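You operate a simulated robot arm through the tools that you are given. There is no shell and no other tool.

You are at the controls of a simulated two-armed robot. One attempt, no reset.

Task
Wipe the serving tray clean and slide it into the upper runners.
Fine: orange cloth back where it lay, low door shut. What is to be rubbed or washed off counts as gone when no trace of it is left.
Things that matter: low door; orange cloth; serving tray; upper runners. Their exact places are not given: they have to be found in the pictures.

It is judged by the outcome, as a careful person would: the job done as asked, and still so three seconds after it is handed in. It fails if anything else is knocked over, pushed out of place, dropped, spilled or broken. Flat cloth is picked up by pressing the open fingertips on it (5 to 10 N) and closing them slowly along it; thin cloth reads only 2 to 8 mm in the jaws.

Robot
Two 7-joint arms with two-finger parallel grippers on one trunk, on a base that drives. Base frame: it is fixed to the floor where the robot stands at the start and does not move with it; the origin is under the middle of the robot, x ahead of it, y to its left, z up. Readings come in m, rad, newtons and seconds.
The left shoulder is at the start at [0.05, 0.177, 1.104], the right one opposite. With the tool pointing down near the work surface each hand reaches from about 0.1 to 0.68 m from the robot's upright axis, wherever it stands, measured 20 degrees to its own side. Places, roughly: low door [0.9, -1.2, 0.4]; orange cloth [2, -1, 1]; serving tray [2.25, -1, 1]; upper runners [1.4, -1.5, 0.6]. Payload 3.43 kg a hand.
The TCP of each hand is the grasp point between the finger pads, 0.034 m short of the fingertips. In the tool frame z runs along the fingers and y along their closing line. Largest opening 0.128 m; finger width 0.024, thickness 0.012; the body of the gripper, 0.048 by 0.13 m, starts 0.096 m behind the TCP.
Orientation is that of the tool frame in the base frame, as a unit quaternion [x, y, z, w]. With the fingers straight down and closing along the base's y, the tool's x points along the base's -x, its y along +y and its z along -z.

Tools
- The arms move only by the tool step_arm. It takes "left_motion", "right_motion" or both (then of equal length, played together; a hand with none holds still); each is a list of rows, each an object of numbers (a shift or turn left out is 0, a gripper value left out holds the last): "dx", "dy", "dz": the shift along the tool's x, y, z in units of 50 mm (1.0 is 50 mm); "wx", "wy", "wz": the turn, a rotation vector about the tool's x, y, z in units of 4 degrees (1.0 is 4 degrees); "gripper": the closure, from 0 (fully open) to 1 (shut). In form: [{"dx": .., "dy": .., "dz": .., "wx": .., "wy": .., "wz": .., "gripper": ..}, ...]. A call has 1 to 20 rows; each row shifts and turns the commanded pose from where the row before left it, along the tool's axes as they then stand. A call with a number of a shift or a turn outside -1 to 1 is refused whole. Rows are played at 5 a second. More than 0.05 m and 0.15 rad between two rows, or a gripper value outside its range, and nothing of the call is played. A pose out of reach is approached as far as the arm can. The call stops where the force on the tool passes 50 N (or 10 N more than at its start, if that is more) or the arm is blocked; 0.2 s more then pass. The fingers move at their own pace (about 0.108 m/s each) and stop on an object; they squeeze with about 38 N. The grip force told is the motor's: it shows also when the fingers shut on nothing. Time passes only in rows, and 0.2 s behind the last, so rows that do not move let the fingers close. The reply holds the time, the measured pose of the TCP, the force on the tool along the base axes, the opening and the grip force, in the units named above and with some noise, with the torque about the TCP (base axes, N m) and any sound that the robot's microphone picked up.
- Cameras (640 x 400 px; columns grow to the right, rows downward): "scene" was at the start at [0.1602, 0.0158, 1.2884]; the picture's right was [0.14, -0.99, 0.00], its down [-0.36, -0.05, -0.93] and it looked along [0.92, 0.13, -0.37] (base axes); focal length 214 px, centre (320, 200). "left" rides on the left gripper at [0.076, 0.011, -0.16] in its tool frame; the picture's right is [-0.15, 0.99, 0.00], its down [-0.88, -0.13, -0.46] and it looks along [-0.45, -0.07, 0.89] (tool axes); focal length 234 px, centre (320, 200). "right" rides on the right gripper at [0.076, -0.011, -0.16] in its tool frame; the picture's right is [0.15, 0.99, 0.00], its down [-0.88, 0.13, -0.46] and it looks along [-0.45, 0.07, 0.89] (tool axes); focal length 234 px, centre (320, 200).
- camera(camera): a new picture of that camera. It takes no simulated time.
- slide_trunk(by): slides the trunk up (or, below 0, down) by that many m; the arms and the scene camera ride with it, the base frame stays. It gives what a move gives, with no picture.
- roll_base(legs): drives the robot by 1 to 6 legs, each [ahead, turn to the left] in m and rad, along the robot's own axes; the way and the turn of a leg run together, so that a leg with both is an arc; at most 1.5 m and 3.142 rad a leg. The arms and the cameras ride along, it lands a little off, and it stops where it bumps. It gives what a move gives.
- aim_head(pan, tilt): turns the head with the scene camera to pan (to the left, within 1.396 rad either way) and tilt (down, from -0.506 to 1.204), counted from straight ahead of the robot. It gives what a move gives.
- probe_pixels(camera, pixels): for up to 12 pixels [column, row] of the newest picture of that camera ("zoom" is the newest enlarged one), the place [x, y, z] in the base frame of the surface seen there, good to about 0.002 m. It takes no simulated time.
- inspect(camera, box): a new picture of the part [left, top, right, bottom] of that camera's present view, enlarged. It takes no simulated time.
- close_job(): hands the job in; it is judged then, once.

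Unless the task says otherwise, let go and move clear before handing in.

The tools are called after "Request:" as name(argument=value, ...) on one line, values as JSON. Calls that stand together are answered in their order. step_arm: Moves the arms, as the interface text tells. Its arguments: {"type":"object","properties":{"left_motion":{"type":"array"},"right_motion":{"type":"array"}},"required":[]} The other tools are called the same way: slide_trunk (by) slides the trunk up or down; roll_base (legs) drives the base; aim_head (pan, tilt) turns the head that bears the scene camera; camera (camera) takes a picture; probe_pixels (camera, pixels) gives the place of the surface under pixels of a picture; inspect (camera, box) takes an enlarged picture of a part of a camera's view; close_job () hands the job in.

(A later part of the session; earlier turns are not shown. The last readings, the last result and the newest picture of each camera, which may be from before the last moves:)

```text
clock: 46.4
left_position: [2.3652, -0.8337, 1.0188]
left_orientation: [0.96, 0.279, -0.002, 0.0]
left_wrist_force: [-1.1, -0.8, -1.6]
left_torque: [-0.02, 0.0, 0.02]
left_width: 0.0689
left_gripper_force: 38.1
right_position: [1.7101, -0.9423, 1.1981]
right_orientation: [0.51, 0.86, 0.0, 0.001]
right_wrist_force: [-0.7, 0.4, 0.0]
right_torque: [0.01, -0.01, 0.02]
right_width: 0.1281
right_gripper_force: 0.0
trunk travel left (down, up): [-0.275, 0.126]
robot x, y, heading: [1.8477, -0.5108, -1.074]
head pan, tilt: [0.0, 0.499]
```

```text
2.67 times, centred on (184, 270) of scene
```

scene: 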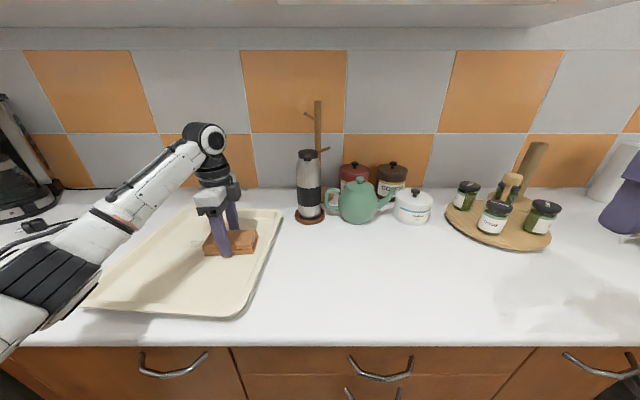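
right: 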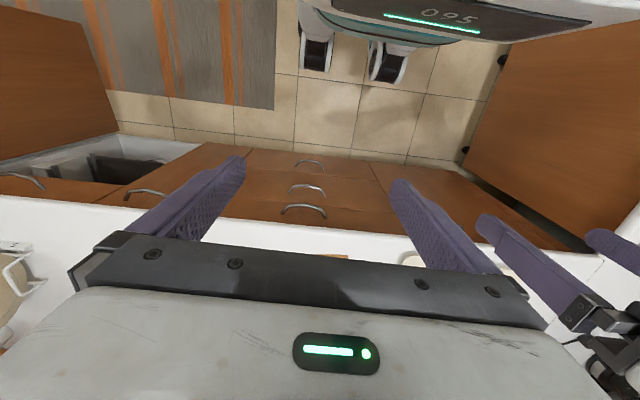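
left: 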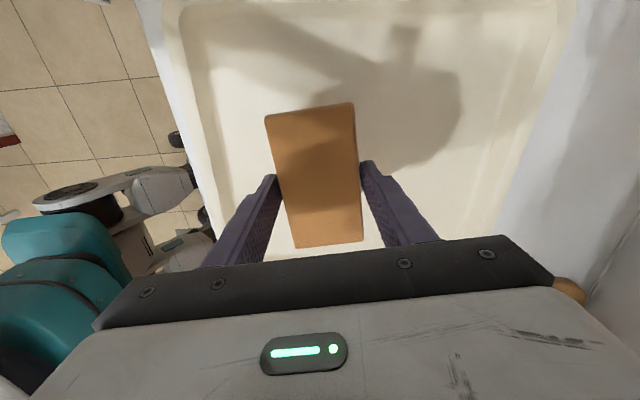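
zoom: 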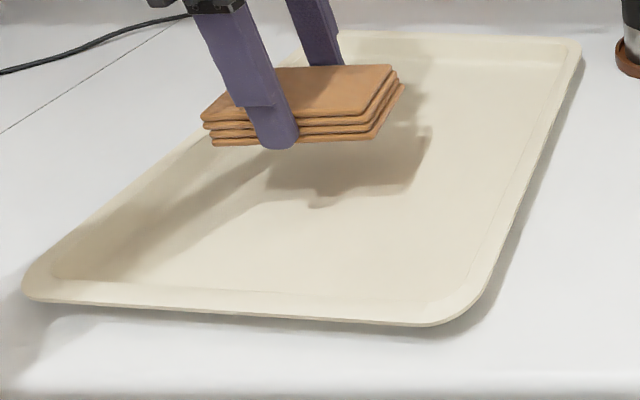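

The tray looks clean under the cloth's shadow. I raise and carry the cloth back above its spot so I can inspect the whole tray unobstructed.

Request:
step_arm(left_motion=[{"dz": -0.8}, {"dx": -0.867, "dy": -0.22}, {"dx": -0.867, "dy": -0.22}, {"dx": -0.867, "dy": -0.22}, {"dx": -0.867, "dy": -0.22}, {"dx": -0.867, "dy": -0.22}, {"dx": -0.867, "dy": -0.22}, {"dx": -0.867, "dy": -0.22}, {"dx": -0.867, "dy": -0.22}, {}])

Request:
inspect(camera="scene", box=[64, 195, 304, 345])

Request:
camera(camera="left")

```text
clock: 48.6
left_position: [2.0224, -0.9457, 1.0585]
left_orientation: [0.96, 0.28, -0.001, 0.0]
left_wrist_force: [0.3, 0.5, -0.4]
left_torque: [0.02, 0.02, -0.01]
left_width: 0.0691
left_gripper_force: 37.9
right_position: [1.7111, -0.9415, 1.1985]
right_orientation: [0.51, 0.86, 0.0, 0.0]
right_wrist_force: [0.4, -0.5, -0.2]
right_torque: [0.0, -0.04, 0.02]
right_width: 0.128
right_gripper_force: 0.1
trunk travel left (down, up): [-0.275, 0.126]
robot x, y, heading: [1.8458, -0.5151, -1.069]
head pan, tilt: [0.0, 0.499]
```

```text
2.67 times, centred on (184, 270) of scene
```

zoom: 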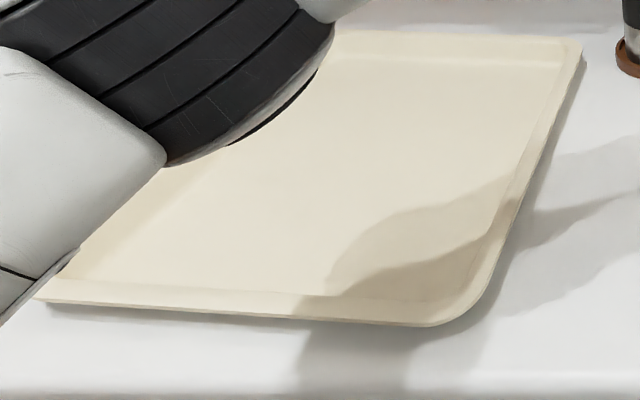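

```text
taken
```

left: 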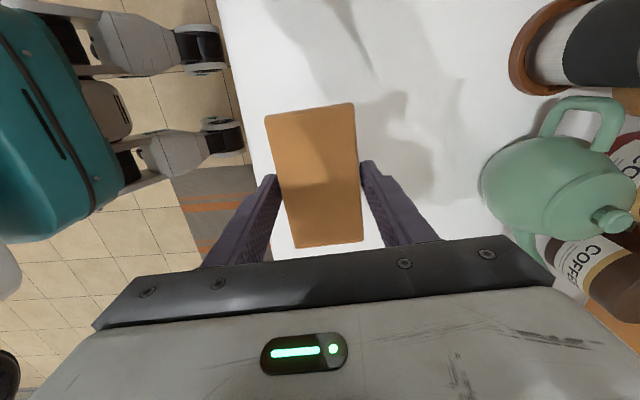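

The formerly stained area (zoom 300–447,120–200) is now entirely visible and clean. I lower the cloth onto its old spot (TCP was [2.025,-0.945,0.939]).

Request:
step_arm(left_motion=[{"dz": 0.9, "dx": 0.05, "dy": 0.02}, {"dz": 0.9}, {"dz": 0.46}, {"dz": 0.08}, {}])

```text
clock: 49.8
left_position: [2.0257, -0.9453, 0.9424]
left_orientation: [0.96, 0.28, -0.001, 0.0]
left_wrist_force: [0.4, 0.6, -0.7]
left_torque: [-0.02, 0.04, 0.01]
left_width: 0.0689
left_gripper_force: 37.9
right_position: [1.7105, -0.941, 1.1975]
right_orientation: [0.51, 0.86, 0.0, 0.0]
right_wrist_force: [0.3, 1.2, 0.5]
right_torque: [0.0, 0.01, 0.0]
right_width: 0.1278
right_gripper_force: 0.0
trunk travel left (down, up): [-0.275, 0.126]
robot x, y, heading: [1.8459, -0.5097, -1.072]
head pan, tilt: [0.0, 0.499]
```

Not yet on the counter (force -0.7 N, 3 mm high). I lower the last bit.

Request:
step_arm(left_motion=[{"dz": 0.05}, {}])

```text
clock: 50.4
left_position: [2.027, -0.9424, 0.9393]
left_orientation: [0.96, 0.28, -0.001, 0.001]
left_wrist_force: [0.3, -0.7, -1.0]
left_torque: [-0.03, 0.02, 0.0]
left_width: 0.0691
left_gripper_force: 38.0
right_position: [1.7107, -0.9413, 1.1982]
right_orientation: [0.51, 0.86, -0.001, 0.0]
right_wrist_force: [1.0, 0.9, 0.3]
right_torque: [-0.02, -0.01, 0.01]
right_width: 0.1282
right_gripper_force: 0.1
trunk travel left (down, up): [-0.275, 0.126]
robot x, y, heading: [1.8445, -0.5129, -1.069]
head pan, tilt: [0.0, 0.499]
```

Still no contact force; I lower another 1.5 mm and open the fingers slowly.

Request:
step_arm(left_motion=[{"dz": 0.03}, {}])

```text
clock: 51.0
left_position: [2.0262, -0.9444, 0.9381]
left_orientation: [0.96, 0.278, 0.0, 0.001]
left_wrist_force: [1.1, 0.4, 11.0]
left_torque: [0.39, -0.03, -0.08]
left_width: 0.0691
left_gripper_force: 38.3
right_position: [1.7095, -0.9402, 1.1987]
right_orientation: [0.51, 0.86, 0.0, 0.0]
right_wrist_force: [0.0, 0.0, 0.2]
right_torque: [0.01, 0.0, 0.02]
right_width: 0.1278
right_gripper_force: 0.1
trunk travel left (down, up): [-0.275, 0.126]
robot x, y, heading: [1.844, -0.5138, -1.072]
head pan, tilt: [0.0, 0.499]
```

Now it rests on the counter (11 N). I ease off half a millimetre and open the fingers.

Request:
step_arm(left_motion=[{"dz": -0.015}, {"gripper": 0.4}, {"gripper": 0.2}, {"gripper": 0}, {}, {}])

Request:
step_arm(left_motion=[{"dz": -1}, {"dz": -1}, {"dz": -1}, {"dz": -1}, {"dz": -1}, {}])

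Request:
camera(camera="left")

Request:
camera(camera="scene")

Request:
probe_pixels(camera="left", pixels=[[301, 98], [335, 92], [345, 156], [312, 162], [323, 127]])

```text
clock: 52.4
left_position: [2.0255, -0.9441, 0.9388]
left_orientation: [0.96, 0.279, -0.001, 0.0]
left_wrist_force: [0.0, 0.3, 1.0]
left_torque: [0.03, 0.0, 0.01]
left_width: 0.128
left_gripper_force: 0.1
right_position: [1.7102, -0.9404, 1.1975]
right_orientation: [0.51, 0.86, 0.0, 0.0]
right_wrist_force: [1.0, -0.3, -0.6]
right_torque: [0.03, 0.0, -0.01]
right_width: 0.1278
right_gripper_force: 0.0
trunk travel left (down, up): [-0.275, 0.126]
robot x, y, heading: [1.845, -0.5108, -1.068]
head pan, tilt: [0.0, 0.499]
```

```text
clock: 53.8
left_position: [2.0274, -0.9426, 1.1875]
left_orientation: [0.96, 0.279, -0.002, 0.0]
left_wrist_force: [-0.5, -0.5, -0.5]
left_torque: [0.01, 0.0, -0.01]
left_width: 0.128
left_gripper_force: 0.1
right_position: [1.7112, -0.9426, 1.1986]
right_orientation: [0.51, 0.86, 0.001, 0.0]
right_wrist_force: [-0.4, -0.9, -0.6]
right_torque: [-0.01, 0.01, 0.03]
right_width: 0.128
right_gripper_force: 0.0
trunk travel left (down, up): [-0.275, 0.126]
robot x, y, heading: [1.8435, -0.5128, -1.071]
head pan, tilt: [0.0, 0.499]
```

```text
taken
```

left: 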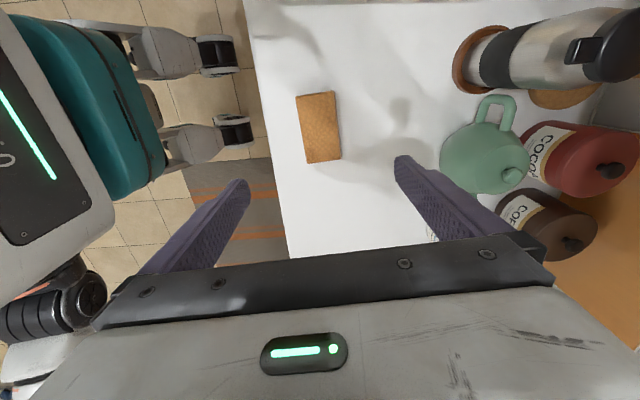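

```text
taken
```

scene: 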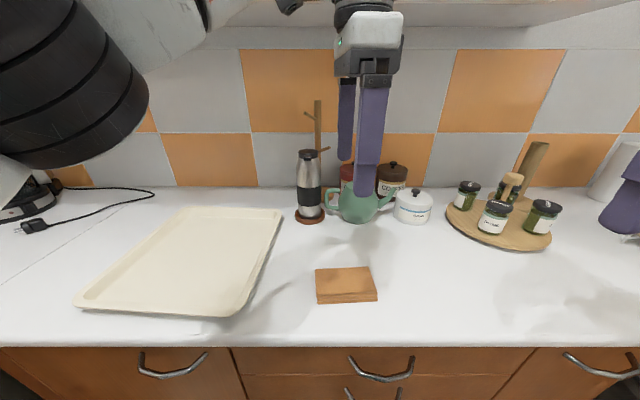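

```text
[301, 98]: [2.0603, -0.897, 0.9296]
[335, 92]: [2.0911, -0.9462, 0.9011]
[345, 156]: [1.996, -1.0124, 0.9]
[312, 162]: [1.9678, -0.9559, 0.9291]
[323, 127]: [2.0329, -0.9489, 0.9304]
```

The tray (75–283,207–318) shows no stain in the scene picture, and the cloth is at (316–377,267–304), same as at the start. I probe the cloth corners and enlarge the clean tray to be sure.

Request:
probe_pixels(camera="left", pixels=[[297, 98], [331, 93], [340, 156], [309, 161], [318, 127]])

Request:
inspect(camera="scene", box=[64, 195, 304, 345])

Request:
inspect(camera="scene", box=[300, 250, 396, 310])

```text
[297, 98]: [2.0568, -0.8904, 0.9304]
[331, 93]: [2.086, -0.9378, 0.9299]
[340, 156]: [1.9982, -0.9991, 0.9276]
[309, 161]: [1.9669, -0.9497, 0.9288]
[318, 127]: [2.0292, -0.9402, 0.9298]
```

```text
2.67 times, centred on (184, 270) of scene
```

zoom: 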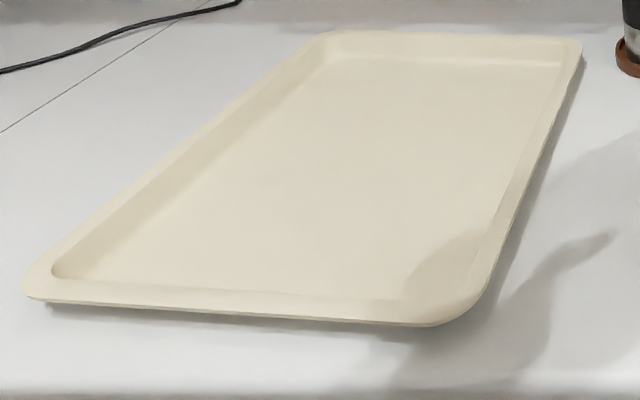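

```text
6.67 times, centred on (348, 280) of scene
```

zoom: 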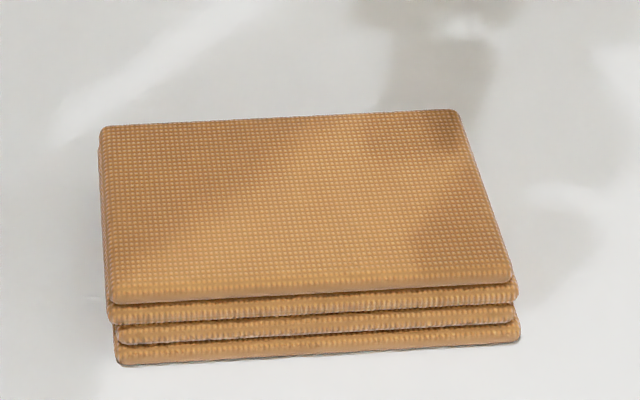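

Tray is clean and the cloth is back within about 3 mm. Next I need to see the low cabinet and its runners, so I back off 0.45 m and turn toward it.

Request:
roll_base(legs=[[-0.45, 0], [0, -0.65]])

Request:
aim_head(pan=-0.1, tilt=0.6)

Request:
camera(camera="scene")

```text
clock: 58.3
left_position: [1.5094, -0.5722, 1.1885]
left_orientation: [0.999, -0.046, 0.0, 0.001]
left_wrist_force: [0.5, 0.0, 0.6]
left_torque: [-0.01, -0.02, -0.01]
left_width: 0.1281
left_gripper_force: 0.0
right_position: [1.2586, -0.3763, 1.1979]
right_orientation: [0.761, 0.648, 0.0, 0.001]
right_wrist_force: [-0.4, -0.2, -0.5]
right_torque: [-0.04, -0.01, 0.01]
right_width: 0.128
right_gripper_force: 0.1
trunk travel left (down, up): [-0.275, 0.126]
robot x, y, heading: [1.6303, -0.1182, -1.728]
head pan, tilt: [0.0, 0.499]
```

```text
clock: 59.0
left_position: [1.5093, -0.5728, 1.1875]
left_orientation: [0.999, -0.047, -0.001, 0.0]
left_wrist_force: [-0.7, -0.6, 0.1]
left_torque: [0.0, -0.04, 0.04]
left_width: 0.128
left_gripper_force: 0.1
right_position: [1.2603, -0.3778, 1.1982]
right_orientation: [0.761, 0.649, 0.0, 0.0]
right_wrist_force: [0.3, -0.2, -0.6]
right_torque: [-0.01, 0.01, -0.03]
right_width: 0.1278
right_gripper_force: 0.2
trunk travel left (down, up): [-0.275, 0.126]
robot x, y, heading: [1.6296, -0.1203, -1.729]
head pan, tilt: [-0.099, 0.6]
```

```text
taken
```

scene: 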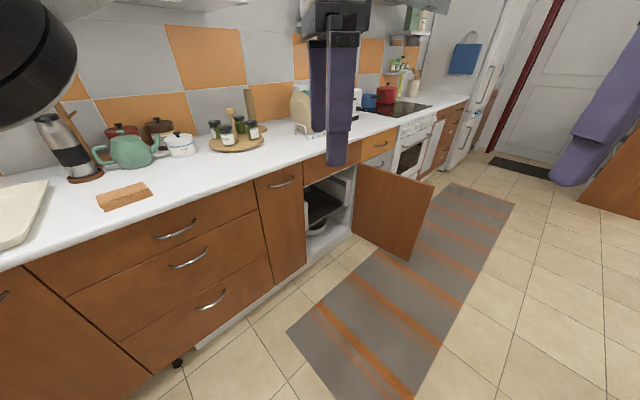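

The cabinet opening is at about (305–357,165–250), with the open door (357–430,165–260) on its right. I probe its geometry to plan where to stand.

Request:
probe_pixels(camera="scene", pixels=[[303, 190], [304, 250], [357, 168], [354, 228], [431, 186], [409, 258], [395, 205], [320, 195], [325, 215], [345, 185], [298, 175], [280, 230]])

Request:
inspect(camera="scene", box=[280, 140, 440, 270])

```text
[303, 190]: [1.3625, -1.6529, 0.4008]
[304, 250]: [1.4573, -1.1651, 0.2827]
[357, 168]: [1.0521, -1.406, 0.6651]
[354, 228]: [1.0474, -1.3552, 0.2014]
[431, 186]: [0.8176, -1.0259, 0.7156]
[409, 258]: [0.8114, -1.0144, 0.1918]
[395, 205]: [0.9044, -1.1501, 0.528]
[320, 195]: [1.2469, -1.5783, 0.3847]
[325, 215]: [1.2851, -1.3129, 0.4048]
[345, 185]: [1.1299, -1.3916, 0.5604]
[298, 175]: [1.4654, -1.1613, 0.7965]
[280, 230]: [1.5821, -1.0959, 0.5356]
```

```text
3.08 times, centred on (360, 205) of scene
```

zoom: 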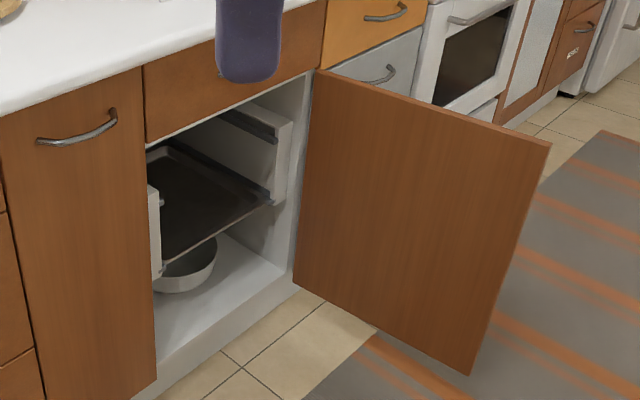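

The opening spans about [1.45,-1.17] to [1.045,-1.37], with the door standing out from [1.04,-1.37] to [0.815,-1.02], top at z 0.716; runner blocks with two rails each sit inside. I drive to a spot in front of the cabinet to measure the upper rails.

Request:
roll_base(legs=[[0, -0.988], [0.8, 0], [0, 1.647]])

Request:
aim_head(pan=0.0, tilt=0.6)

Request:
camera(camera="scene")

```text
clock: 69.6
left_position: [1.1187, -0.884, 1.1881]
left_orientation: [0.957, 0.29, -0.001, 0.0]
left_wrist_force: [0.0, -0.4, -0.5]
left_torque: [-0.02, -0.01, -0.03]
left_width: 0.1283
left_gripper_force: 0.0
right_position: [0.8026, -0.8891, 1.1977]
right_orientation: [0.501, 0.866, 0.0, 0.0]
right_wrist_force: [0.1, -0.3, -0.3]
right_torque: [-0.04, 0.02, 0.0]
right_width: 0.128
right_gripper_force: 0.1
trunk travel left (down, up): [-0.275, 0.126]
robot x, y, heading: [0.9277, -0.457, -1.049]
head pan, tilt: [-0.099, 0.6]
```

```text
clock: 70.3
left_position: [1.1192, -0.8844, 1.1866]
left_orientation: [0.957, 0.29, 0.0, 0.001]
left_wrist_force: [0.8, 0.0, -0.2]
left_torque: [-0.02, 0.01, 0.02]
left_width: 0.1279
left_gripper_force: 0.0
right_position: [0.8015, -0.8893, 1.1974]
right_orientation: [0.5, 0.866, 0.001, 0.0]
right_wrist_force: [-0.3, 0.1, 0.8]
right_torque: [-0.01, 0.01, 0.01]
right_width: 0.1283
right_gripper_force: 0.1
trunk travel left (down, up): [-0.275, 0.126]
robot x, y, heading: [0.9306, -0.4543, -1.049]
head pan, tilt: [0.0, 0.6]
```

```text
taken
```

scene: 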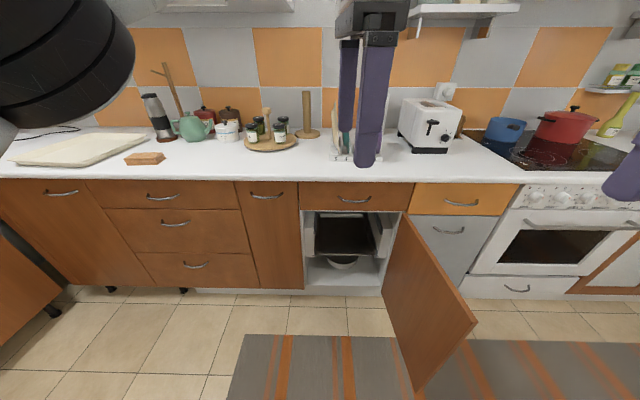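

From here the opening is at (300–400,210–290). I lower the trunk to look into it more levelly (hands stay above the 0.716 door top and short of the counter).

Request:
slide_trunk(by=-0.25)

Request:
aim_head(pan=0.0, tilt=0.45)

Request:
camera(camera="scene")

Request:
inspect(camera="scene", box=[270, 160, 430, 270])

```text
clock: 72.8
left_position: [1.1188, -0.8846, 0.9367]
left_orientation: [0.957, 0.29, 0.0, 0.001]
left_wrist_force: [0.2, 0.4, -0.1]
left_torque: [0.0, 0.04, -0.01]
left_width: 0.1281
left_gripper_force: 0.0
right_position: [0.803, -0.889, 0.9479]
right_orientation: [0.501, 0.866, 0.001, 0.0]
right_wrist_force: [-0.4, 0.5, 0.4]
right_torque: [0.0, 0.0, -0.01]
right_width: 0.1276
right_gripper_force: 0.1
trunk travel left (down, up): [-0.025, 0.376]
robot x, y, heading: [0.9295, -0.4564, -1.051]
head pan, tilt: [0.0, 0.6]
```

```text
clock: 73.5
left_position: [1.1185, -0.8846, 0.9374]
left_orientation: [0.957, 0.29, -0.001, 0.001]
left_wrist_force: [0.5, -0.4, -0.6]
left_torque: [-0.01, 0.0, 0.0]
left_width: 0.128
left_gripper_force: 0.1
right_position: [0.8016, -0.889, 0.9481]
right_orientation: [0.501, 0.866, 0.0, -0.001]
right_wrist_force: [0.8, 0.4, 0.0]
right_torque: [0.02, -0.04, 0.02]
right_width: 0.128
right_gripper_force: 0.1
trunk travel left (down, up): [-0.025, 0.376]
robot x, y, heading: [0.9302, -0.4547, -1.049]
head pan, tilt: [0.0, 0.45]
```

```text
taken
```

scene: 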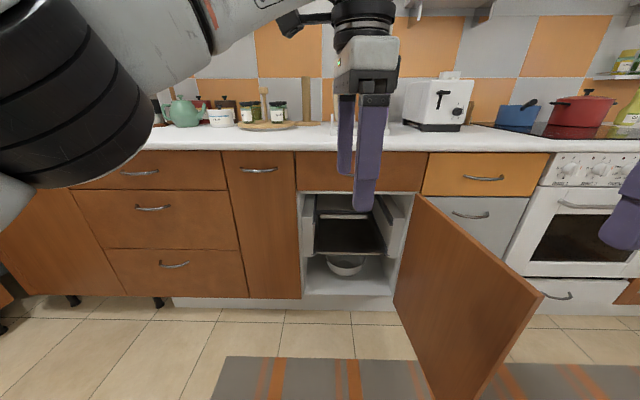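

```text
3.64 times, centred on (350, 215) of scene
```

zoom: 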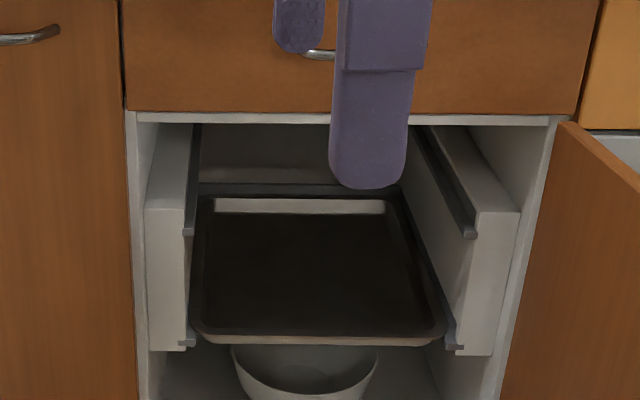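

The upper rails are the grey ledges: left one ends at zoom (188,235), right one at (468,235). I probe both rails, the blocks and the cabinet top edge.

Request:
probe_pixels(camera="zoom", pixels=[[188, 233], [190, 215], [194, 180], [468, 234], [460, 215], [440, 170], [165, 215], [495, 215], [160, 118], [340, 119], [540, 122], [136, 300]])

Request:
inspect(camera="scene", box=[300, 185, 350, 260])

Request:
inspect(camera="scene", box=[370, 185, 420, 260])

```text
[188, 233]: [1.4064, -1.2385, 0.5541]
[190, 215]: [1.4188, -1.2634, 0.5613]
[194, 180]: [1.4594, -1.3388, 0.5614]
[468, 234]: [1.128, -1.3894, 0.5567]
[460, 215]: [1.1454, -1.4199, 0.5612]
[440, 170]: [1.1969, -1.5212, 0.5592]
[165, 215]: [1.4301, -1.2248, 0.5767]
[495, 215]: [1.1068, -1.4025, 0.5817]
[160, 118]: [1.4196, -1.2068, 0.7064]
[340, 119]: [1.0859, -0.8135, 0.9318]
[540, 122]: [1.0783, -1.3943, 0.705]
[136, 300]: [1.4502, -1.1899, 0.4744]
```

```text
5.33 times, centred on (325, 222) of scene
```

zoom: 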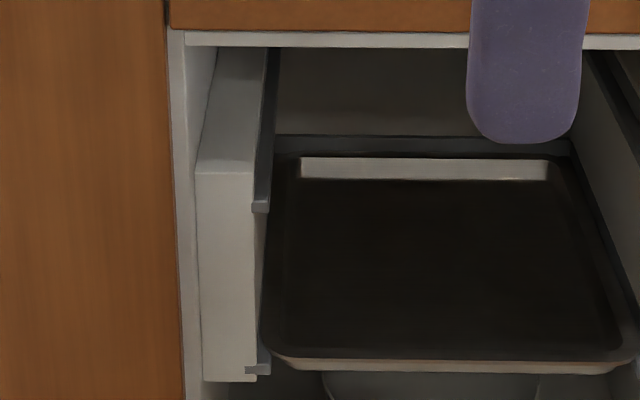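

```text
5.33 times, centred on (395, 222) of scene
```

zoom: 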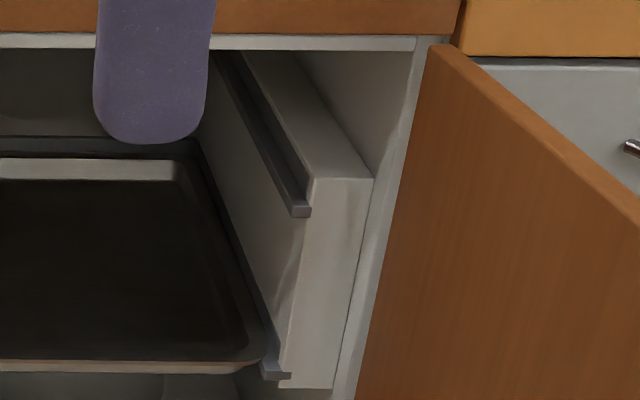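

Rails are ledges about 15–17 mm wide standing in from the white blocks. I probe the right rail end in detail on this enlargement.

Request:
probe_pixels(camera="zoom", pixels=[[293, 211], [307, 211], [296, 203], [302, 200], [320, 182], [368, 184], [325, 172], [355, 170], [285, 190], [270, 150], [250, 120], [310, 260]])

Request:
inspect(camera="scene", box=[300, 185, 350, 260])

Request:
probe_pixels(camera="zoom", pixels=[[267, 209], [255, 209], [264, 202], [268, 195], [245, 180], [203, 180], [245, 165], [215, 160], [268, 150], [272, 100], [258, 250], [263, 215]])

```text
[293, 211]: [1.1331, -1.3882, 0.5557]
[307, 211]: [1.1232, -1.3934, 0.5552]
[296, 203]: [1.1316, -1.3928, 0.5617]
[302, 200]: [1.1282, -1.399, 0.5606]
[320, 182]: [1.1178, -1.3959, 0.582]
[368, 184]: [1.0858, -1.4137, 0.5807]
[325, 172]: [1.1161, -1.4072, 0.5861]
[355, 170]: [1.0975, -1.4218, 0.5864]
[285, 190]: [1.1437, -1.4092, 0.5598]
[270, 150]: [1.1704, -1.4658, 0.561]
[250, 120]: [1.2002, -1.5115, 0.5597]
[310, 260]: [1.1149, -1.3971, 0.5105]
```

```text
5.33 times, centred on (325, 222) of scene
```

zoom: 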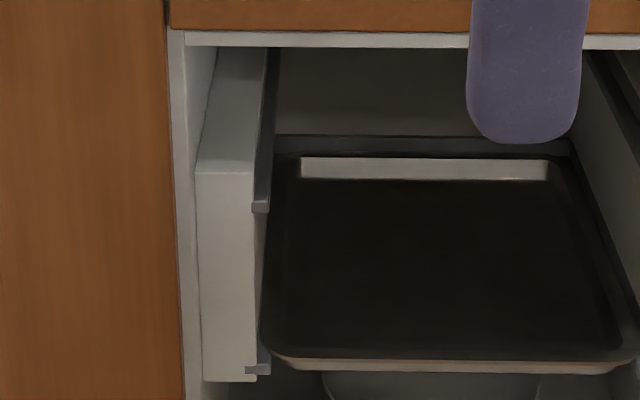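

```text
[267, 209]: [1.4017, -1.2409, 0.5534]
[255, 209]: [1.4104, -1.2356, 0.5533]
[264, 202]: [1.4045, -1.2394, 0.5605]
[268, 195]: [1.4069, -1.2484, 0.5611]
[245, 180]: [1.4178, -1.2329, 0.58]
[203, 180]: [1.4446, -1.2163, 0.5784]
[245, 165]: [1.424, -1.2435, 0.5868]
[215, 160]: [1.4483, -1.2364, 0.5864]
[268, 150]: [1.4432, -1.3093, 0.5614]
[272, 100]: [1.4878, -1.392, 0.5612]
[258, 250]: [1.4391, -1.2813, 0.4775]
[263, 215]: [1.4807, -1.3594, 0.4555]
```

The upper ledges' tops are at z 0.561, about 0.306 m apart (inner edges) with block faces about 0.334 m apart, fronts at 21 mm behind the cabinet face. The tray will be carried by its near edge with a level hand, so here in free space I bring the left hand left/forward and turn it to point ahead (fingers closing vertically).

Request:
step_arm(left_motion=[{"dx": 0.9, "dy": 0.32}, {"dx": 0.9, "dy": 0.32}, {"dx": 0.9, "dy": 0.32}, {"dx": 0.9, "dy": 0.32}, {"dx": 0.9, "dy": 0.32}, {}])

Request:
step_arm(left_motion=[{"wx": -1}, {"wx": -1}, {"wx": -1}, {"wx": -1}, {"wx": -1}, {"wx": -1}, {"wx": -1}, {"wx": -1}, {"wx": -1}, {"wx": -1}, {"wx": -1}, {}])

Request:
camera(camera="scene")

```text
clock: 74.9
left_position: [1.3512, -0.8252, 0.9355]
left_orientation: [0.957, 0.289, -0.001, 0.0]
left_wrist_force: [1.0, -0.3, 0.4]
left_torque: [-0.02, 0.01, -0.02]
left_width: 0.1283
left_gripper_force: 0.1
right_position: [0.8013, -0.8894, 0.9483]
right_orientation: [0.501, 0.865, 0.0, -0.001]
right_wrist_force: [-0.7, -0.1, -0.1]
right_torque: [-0.01, 0.02, -0.01]
right_width: 0.1279
right_gripper_force: 0.1
trunk travel left (down, up): [-0.025, 0.376]
robot x, y, heading: [0.9288, -0.4562, -1.043]
head pan, tilt: [0.0, 0.45]
```

```text
clock: 77.5
left_position: [1.3509, -0.8257, 0.9368]
left_orientation: [0.887, 0.269, 0.107, 0.359]
left_wrist_force: [-0.6, -0.1, 0.2]
left_torque: [-0.03, 0.01, 0.0]
left_width: 0.128
left_gripper_force: 0.3
right_position: [0.8012, -0.8893, 0.948]
right_orientation: [0.501, 0.866, 0.001, 0.0]
right_wrist_force: [0.3, -1.0, 0.2]
right_torque: [-0.01, -0.01, 0.0]
right_width: 0.128
right_gripper_force: 0.1
trunk travel left (down, up): [-0.025, 0.376]
robot x, y, heading: [0.9269, -0.4563, -1.049]
head pan, tilt: [0.0, 0.45]
```

```text
taken
```

scene: 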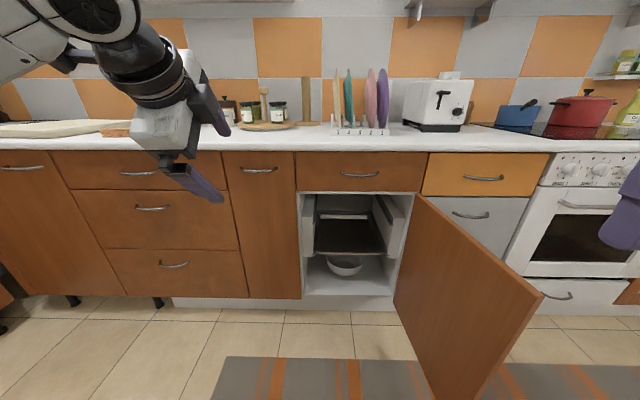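

The hand is half-way up (about 44°) with no forces. I finish the turn to horizontal.

Request:
step_arm(left_motion=[{"wx": -1}, {"wx": -1}, {"wx": -1}, {"wx": -1}, {"wx": -1}, {"wx": -1}, {"wx": -1}, {"wx": -1}, {"wx": -1}, {"wx": -1}, {"wx": -1}, {"wx": -0.5}, {}])

Request:
camera(camera="scene")

Request:
camera(camera="left")

```text
clock: 80.3
left_position: [1.3505, -0.8269, 0.937]
left_orientation: [0.676, 0.205, 0.204, 0.678]
left_wrist_force: [0.1, -0.7, 0.3]
left_torque: [-0.02, 0.01, 0.0]
left_width: 0.1284
left_gripper_force: 0.0
right_position: [0.8027, -0.888, 0.9493]
right_orientation: [0.501, 0.866, 0.001, 0.0]
right_wrist_force: [0.4, -0.5, 0.0]
right_torque: [-0.05, -0.03, -0.02]
right_width: 0.128
right_gripper_force: 0.0
trunk travel left (down, up): [-0.025, 0.376]
robot x, y, heading: [0.9283, -0.4591, -1.046]
head pan, tilt: [0.0, 0.45]
```

```text
taken
```

scene: 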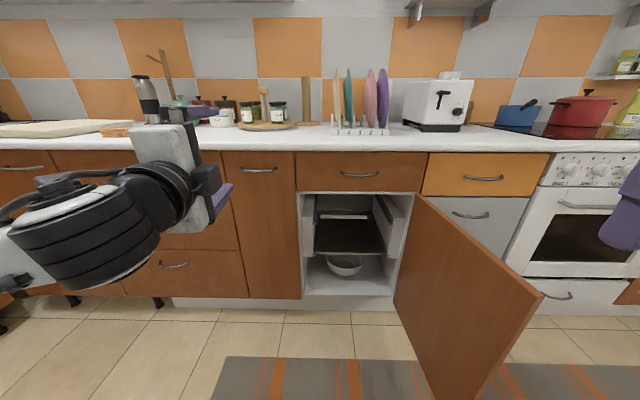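

```text
taken
```

left: 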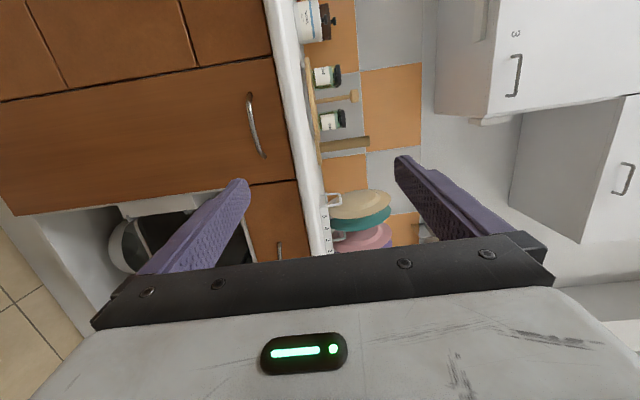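

The hand is level now (fingers along [0.55,-0.83,0], closing vertical). I raise the trunk so it clears the counter, then drive back to the tray in two legs.

Request:
slide_trunk(by=0.22)

Request:
roll_base(legs=[[0, 1.296], [0.7, 0], [0, -0.53], [0.22, 0], [0, -0.789]])

Request:
aim_head(pan=0.2, tilt=0.6)

Request:
camera(camera="scene")

Request:
camera(camera="left")

```text
clock: 82.7
left_position: [1.351, -0.826, 1.1583]
left_orientation: [0.677, 0.205, 0.205, 0.677]
left_wrist_force: [-1.1, 0.4, 0.1]
left_torque: [0.0, -0.01, 0.04]
left_width: 0.1279
left_gripper_force: 0.0
right_position: [0.8025, -0.8889, 1.1682]
right_orientation: [0.5, 0.866, 0.0, 0.001]
right_wrist_force: [-0.1, -0.6, 0.0]
right_torque: [0.01, -0.03, 0.01]
right_width: 0.1277
right_gripper_force: 0.0
trunk travel left (down, up): [-0.245, 0.156]
robot x, y, heading: [0.9299, -0.4596, -1.048]
head pan, tilt: [0.0, 0.45]
```

```text
clock: 94.5
left_position: [2.2154, -0.7227, 1.1583]
left_orientation: [0.679, 0.196, 0.195, 0.68]
left_wrist_force: [0.8, -0.4, 0.7]
left_torque: [0.02, 0.01, 0.02]
left_width: 0.128
left_gripper_force: 0.1
right_position: [1.6649, -0.7712, 1.1673]
right_orientation: [0.512, 0.859, 0.001, 0.0]
right_wrist_force: [-0.5, 0.4, -0.3]
right_torque: [-0.02, -0.03, 0.0]
right_width: 0.1279
right_gripper_force: 0.1
trunk travel left (down, up): [-0.245, 0.156]
robot x, y, heading: [1.8026, -0.3416, -1.075]
head pan, tilt: [0.0, 0.45]
```

```text
clock: 95.3
left_position: [2.2163, -0.7225, 1.1584]
left_orientation: [0.679, 0.196, 0.196, 0.68]
left_wrist_force: [-0.3, 0.6, -0.3]
left_torque: [0.02, 0.01, 0.03]
left_width: 0.1281
left_gripper_force: 0.1
right_position: [1.6653, -0.7712, 1.1674]
right_orientation: [0.513, 0.858, 0.0, -0.001]
right_wrist_force: [-0.4, 0.2, 0.5]
right_torque: [-0.02, -0.04, -0.01]
right_width: 0.1281
right_gripper_force: 0.0
trunk travel left (down, up): [-0.245, 0.156]
robot x, y, heading: [1.803, -0.3423, -1.07]
head pan, tilt: [0.201, 0.6]
```

```text
taken
```

scene: 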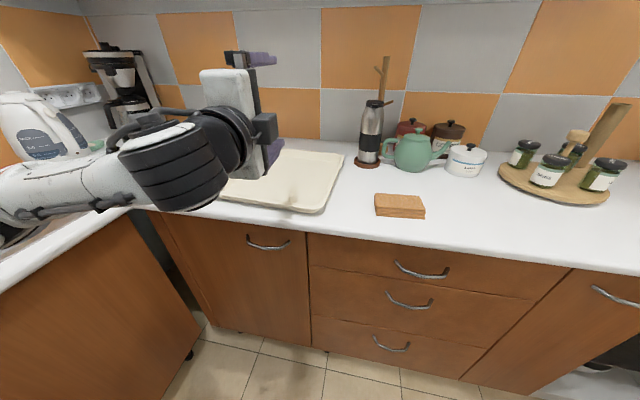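

```text
taken
```

left: 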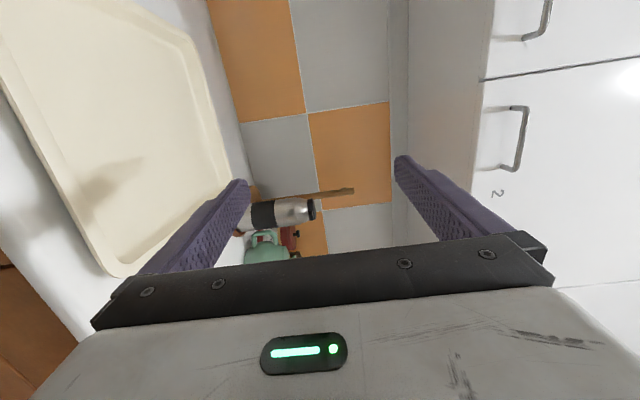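

The tray is visible in both views, e.g. its near-right corner at (320,212) in the scene and (110,272) in the left view. I probe its edges from both.

Request:
inspect(camera="left", box=[0, 0, 260, 290])

Request:
inspect(camera="scene", box=[200, 130, 370, 230])

```text
1.38 times, centred on (130, 145) of left
```

zoom: 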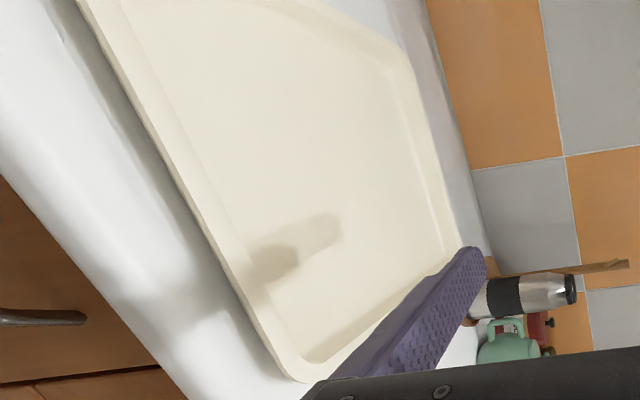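

```text
3.76 times, centred on (285, 180) of scene
```

zoom: 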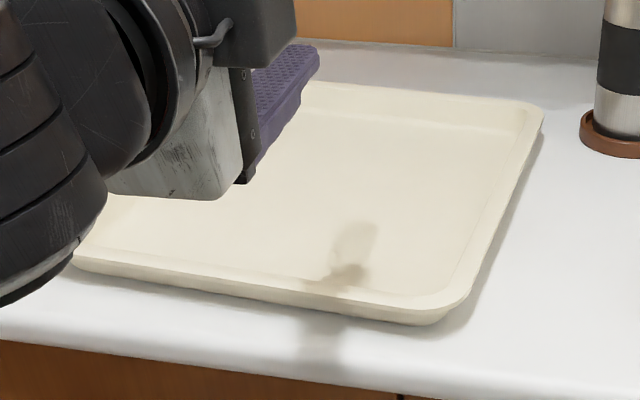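

I enlarge the near-right corner to see the rim profile.

Request:
inspect(camera="scene", box=[270, 180, 350, 230])

Request:
probe_pixels(camera="zoom", pixels=[[100, 228], [200, 245], [300, 258], [100, 236], [200, 253], [300, 266], [455, 190], [490, 120], [520, 60], [465, 195], [200, 275], [300, 285]])

```text
8.00 times, centred on (310, 205) of scene
```

zoom: 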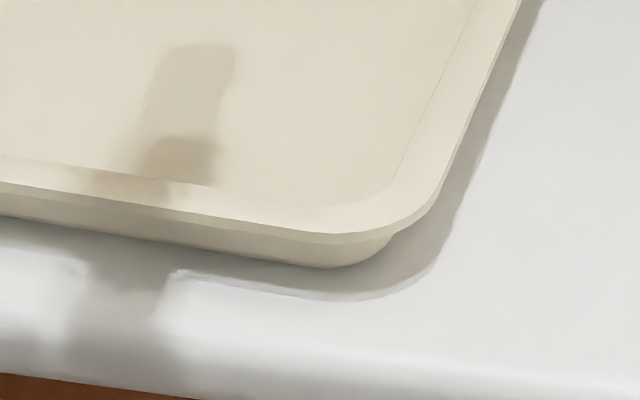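

```text
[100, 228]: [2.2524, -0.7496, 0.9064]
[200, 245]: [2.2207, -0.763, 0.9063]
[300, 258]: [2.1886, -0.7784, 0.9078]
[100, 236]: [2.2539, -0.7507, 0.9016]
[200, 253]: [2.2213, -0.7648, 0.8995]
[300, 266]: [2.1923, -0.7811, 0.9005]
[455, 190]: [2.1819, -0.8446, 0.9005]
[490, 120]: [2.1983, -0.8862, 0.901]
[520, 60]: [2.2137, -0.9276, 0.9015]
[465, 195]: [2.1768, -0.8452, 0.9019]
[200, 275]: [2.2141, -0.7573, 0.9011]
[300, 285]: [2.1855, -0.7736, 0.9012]
```

The rim is a flange overhanging a wall that slopes in beneath it. I probe the rim's outer edge along the near and right sides.

Request:
probe_pixels(camera="zoom", pixels=[[50, 189], [100, 197], [200, 217], [300, 233], [350, 232], [418, 205], [445, 165], [475, 100], [505, 25], [100, 182], [200, 200], [440, 120]])

Request:
inspect(camera="left", box=[0, 0, 260, 290])

Request:
probe_pixels(camera="zoom", pixels=[[100, 30], [150, 135], [200, 230], [250, 325], [270, 360], [300, 378], [455, 230], [430, 140], [405, 70], [370, 30], [330, 5], [450, 250]])

```text
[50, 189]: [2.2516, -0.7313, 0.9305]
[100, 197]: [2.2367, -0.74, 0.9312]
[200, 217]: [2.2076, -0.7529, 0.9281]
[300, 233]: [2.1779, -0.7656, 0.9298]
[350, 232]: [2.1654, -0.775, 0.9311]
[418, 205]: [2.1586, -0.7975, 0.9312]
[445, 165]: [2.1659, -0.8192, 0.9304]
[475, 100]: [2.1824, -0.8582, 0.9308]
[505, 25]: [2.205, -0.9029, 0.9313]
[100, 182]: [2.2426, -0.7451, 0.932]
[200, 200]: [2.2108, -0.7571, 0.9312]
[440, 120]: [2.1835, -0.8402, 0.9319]
```

```text
1.38 times, centred on (130, 145) of left
```

zoom: 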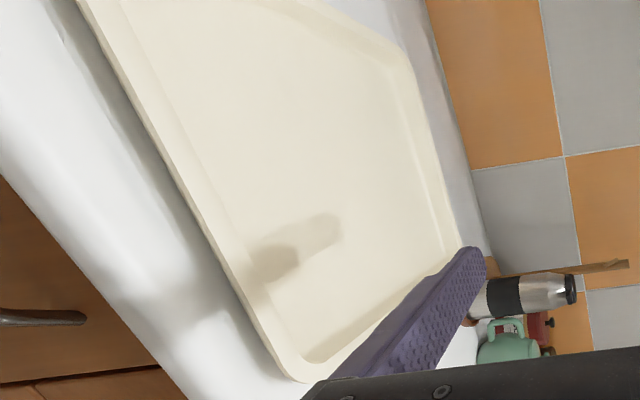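

```text
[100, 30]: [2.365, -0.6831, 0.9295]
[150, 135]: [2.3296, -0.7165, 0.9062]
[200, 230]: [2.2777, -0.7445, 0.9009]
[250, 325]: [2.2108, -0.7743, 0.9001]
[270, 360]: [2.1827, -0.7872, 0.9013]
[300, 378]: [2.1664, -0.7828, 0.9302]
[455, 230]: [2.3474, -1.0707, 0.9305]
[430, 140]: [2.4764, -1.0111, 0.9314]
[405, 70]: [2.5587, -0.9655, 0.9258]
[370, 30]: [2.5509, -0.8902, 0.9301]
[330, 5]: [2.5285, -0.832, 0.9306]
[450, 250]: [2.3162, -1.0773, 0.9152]
```

Measured: tray rim 0.324 × 0.348 m, near edge angled 24.2°, near-edge middle at [2.295,-0.713], flange overhanging 16 mm with z 0.931 on top — it will hang on the ledges by its rim with 5 mm play each side. I align the left hand's yaw with the tray, set the jaws to about 28 mm and bring the hand low in front of the counter edge.

Request:
step_arm(left_motion=[{"wy": -1, "gripper": 0.781}, {"wy": -0.98}, {"dx": 0.5, "dz": -0.51}, {"dx": 0.5, "dz": -0.51}, {"dx": 0.514, "dz": -0.516}, {}])

Request:
camera(camera="left")

Request:
camera(camera="scene")

```text
clock: 96.7
left_position: [2.2694, -0.6439, 1.1681]
left_orientation: [0.691, 0.148, 0.147, 0.692]
left_wrist_force: [0.0, -0.2, 0.6]
left_torque: [-0.02, 0.02, 0.04]
left_width: 0.0279
left_gripper_force: 0.0
left hand out of reach, approached as far as the arm can: row 4, 5
right_position: [1.6644, -0.7713, 1.1681]
right_orientation: [0.512, 0.859, 0.0, 0.0]
right_wrist_force: [0.2, -0.9, 0.1]
right_torque: [0.05, 0.03, -0.01]
right_width: 0.1282
right_gripper_force: 0.0
trunk travel left (down, up): [-0.245, 0.156]
robot x, y, heading: [1.8028, -0.3442, -1.077]
head pan, tilt: [0.201, 0.6]
```

```text
taken
```

left: 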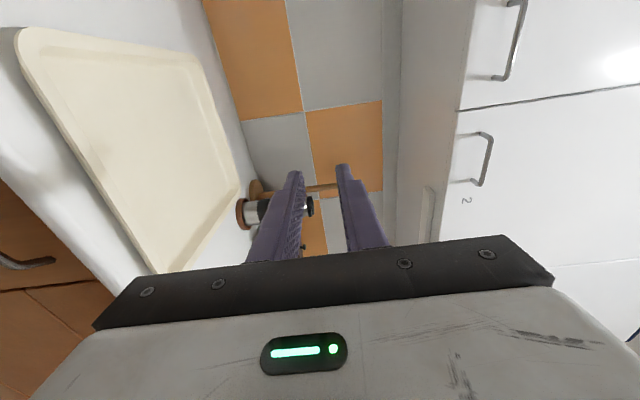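

```text
taken
```

scene: 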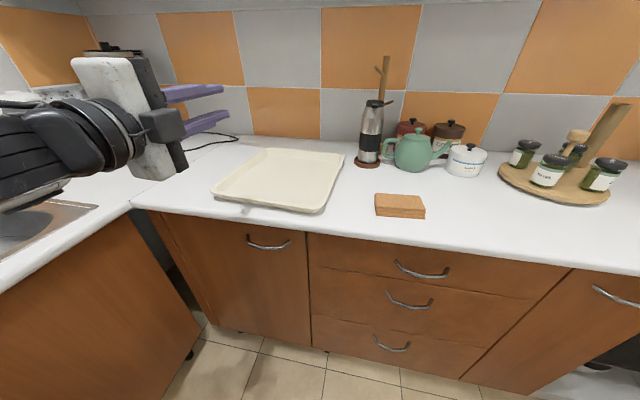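

The hand is too close to my body for that pose (arm folded to its limit). I back the base off 0.15 m so the arm works at a better distance.

Request:
roll_base(legs=[[-0.15, 0]])

Request:
step_arm(left_motion=[{}])

```text
clock: 98.0
left_position: [2.1989, -0.5131, 1.1688]
left_orientation: [0.691, 0.147, 0.147, 0.693]
left_wrist_force: [0.5, -0.6, -0.6]
left_torque: [0.01, -0.01, -0.02]
left_width: 0.0279
left_gripper_force: 0.1
right_position: [1.5937, -0.6402, 1.1671]
right_orientation: [0.513, 0.859, 0.0, 0.0]
right_wrist_force: [0.3, 0.2, 0.1]
right_torque: [-0.01, -0.01, 0.04]
right_width: 0.1278
right_gripper_force: 0.1
trunk travel left (down, up): [-0.245, 0.156]
robot x, y, heading: [1.7301, -0.2094, -1.082]
head pan, tilt: [0.201, 0.6]
```

```text
clock: 98.4
left_position: [2.199, -0.5137, 1.1687]
left_orientation: [0.691, 0.148, 0.148, 0.692]
left_wrist_force: [-0.8, -0.1, -0.2]
left_torque: [-0.03, 0.01, 0.02]
left_width: 0.0279
left_gripper_force: 0.1
right_position: [1.5946, -0.6398, 1.1678]
right_orientation: [0.513, 0.858, 0.001, 0.0]
right_wrist_force: [0.8, 0.3, -0.2]
right_torque: [-0.04, 0.02, -0.02]
right_width: 0.1279
right_gripper_force: 0.1
trunk travel left (down, up): [-0.245, 0.156]
robot x, y, heading: [1.7324, -0.2121, -1.073]
head pan, tilt: [0.201, 0.6]
```

The hand now points exactly along the tray (z axis [0.41,-0.91,0]). I lower it in front of the counter to z 0.930 and advance to just short of the edge.

Request:
step_arm(left_motion=[{"dy": -0.955}, {"dy": -0.955}, {"dy": -0.955}, {"dy": -0.955}, {"dy": -0.954}, {}])

Request:
step_arm(left_motion=[{"dx": 0.118, "dz": 0.8}, {"dz": 0.8}, {"dz": 0.8}, {}])

Request:
camera(camera="left")

Request:
camera(camera="scene")

```text
clock: 99.8
left_position: [2.2123, -0.5303, 0.9326]
left_orientation: [0.692, 0.148, 0.147, 0.691]
left_wrist_force: [0.1, 0.3, 0.1]
left_torque: [-0.04, -0.01, -0.06]
left_width: 0.0281
left_gripper_force: 0.0
left hand out of reach, approached as far as the arm can: row 1, 2
right_position: [1.5951, -0.6398, 1.1692]
right_orientation: [0.513, 0.858, 0.001, 0.0]
right_wrist_force: [0.4, -0.7, 0.1]
right_torque: [0.0, 0.02, 0.02]
right_width: 0.1281
right_gripper_force: 0.0
trunk travel left (down, up): [-0.245, 0.156]
robot x, y, heading: [1.7311, -0.212, -1.074]
head pan, tilt: [0.201, 0.6]
```

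```text
clock: 100.8
left_position: [2.2657, -0.6362, 0.9344]
left_orientation: [0.691, 0.148, 0.147, 0.692]
left_wrist_force: [-0.6, -0.2, 0.8]
left_torque: [0.01, -0.01, 0.0]
left_width: 0.0279
left_gripper_force: 0.0
right_position: [1.5941, -0.6391, 1.1681]
right_orientation: [0.512, 0.859, 0.0, 0.001]
right_wrist_force: [-0.9, -0.4, -0.1]
right_torque: [0.02, 0.01, -0.02]
right_width: 0.128
right_gripper_force: 0.0
trunk travel left (down, up): [-0.245, 0.156]
robot x, y, heading: [1.7336, -0.2094, -1.076]
head pan, tilt: [0.201, 0.6]
```

```text
taken
```

left: 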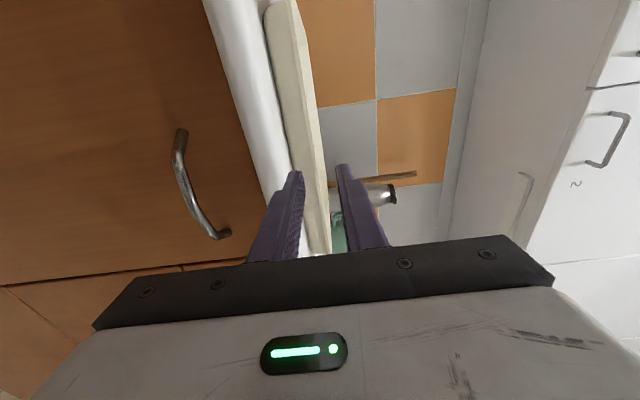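

```text
taken
```

scene: 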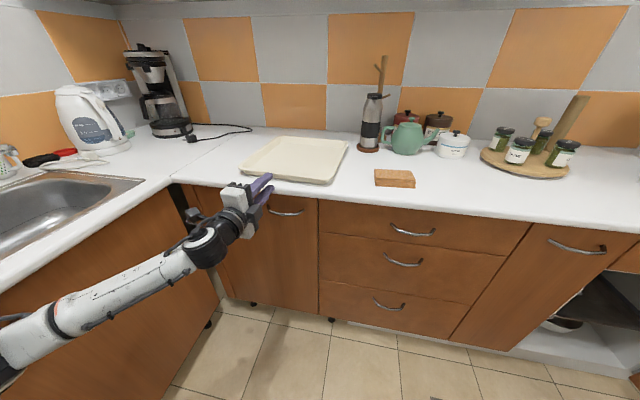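

The tray's rim edge shows between the open fingers in the left view (about x 310). I correct the height to 0.930 and advance so the lower finger slides under the flange.

Request:
step_arm(left_motion=[{"dy": -0.09}, {"dz": 0.4}, {"dz": 0.4}, {"dz": 0.3}, {}])

Request:
camera(camera="left")

Request:
inspect(camera="scene", box=[200, 120, 360, 220])

```text
clock: 102.0
left_position: [2.2874, -0.6857, 0.9301]
left_orientation: [0.691, 0.148, 0.146, 0.692]
left_wrist_force: [0.7, 0.9, 0.0]
left_torque: [0.0, 0.01, -0.01]
left_width: 0.0279
left_gripper_force: 0.0
right_position: [1.5934, -0.6399, 1.1673]
right_orientation: [0.512, 0.859, -0.001, 0.0]
right_wrist_force: [0.2, 0.3, 0.4]
right_torque: [0.01, 0.01, 0.05]
right_width: 0.128
right_gripper_force: 0.1
trunk travel left (down, up): [-0.245, 0.156]
robot x, y, heading: [1.7277, -0.2092, -1.074]
head pan, tilt: [0.201, 0.6]
```

```text
taken
```

left: 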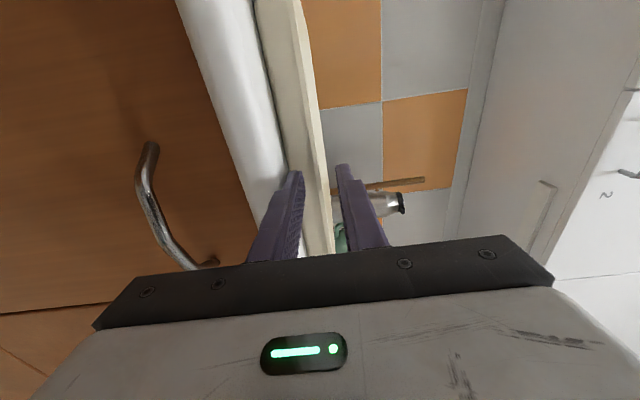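

```text
4.00 times, centred on (280, 170) of scene
```

zoom: 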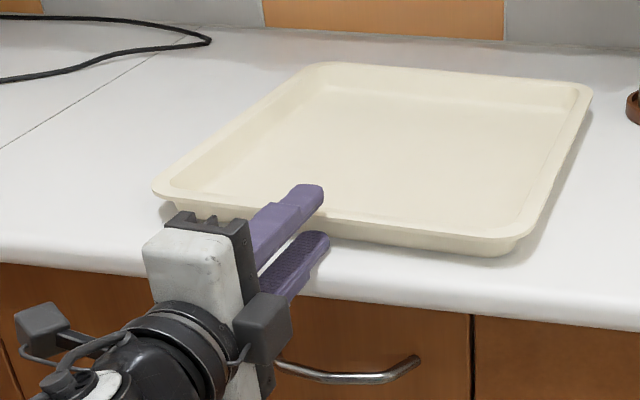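

The fingertips are about 6 mm past the rim, one above and one below the flange. I advance 8 mm more and close.

Request:
step_arm(left_motion=[{"dz": 0.16}, {}, {"gripper": 0.86}, {"gripper": 0.92}, {"gripper": 0.97}, {"gripper": 1.0}, {}])

Request:
inspect(camera="scene", box=[200, 120, 360, 220])

```text
clock: 103.6
left_position: [2.2918, -0.6932, 0.9304]
left_orientation: [0.692, 0.147, 0.147, 0.692]
left_wrist_force: [0.5, 0.4, -0.2]
left_torque: [-0.01, 0.0, -0.01]
left_width: 0.0001
left_gripper_force: 33.1
right_position: [1.5947, -0.6398, 1.1681]
right_orientation: [0.513, 0.858, -0.001, 0.0]
right_wrist_force: [-0.6, 0.2, 0.1]
right_torque: [0.02, 0.0, 0.01]
right_width: 0.128
right_gripper_force: 0.0
trunk travel left (down, up): [-0.245, 0.156]
robot x, y, heading: [1.7351, -0.2137, -1.079]
head pan, tilt: [0.201, 0.6]
```

```text
4.00 times, centred on (280, 170) of scene
```

zoom: 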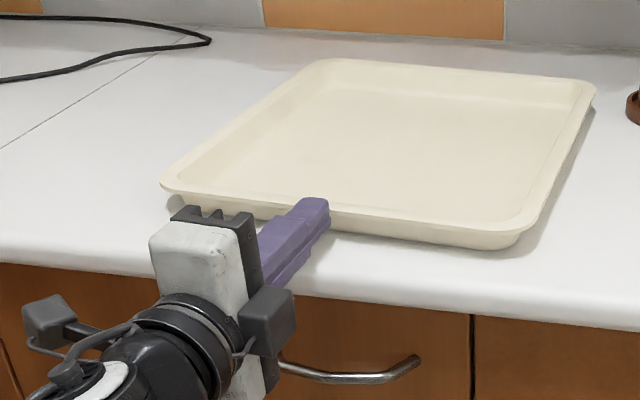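

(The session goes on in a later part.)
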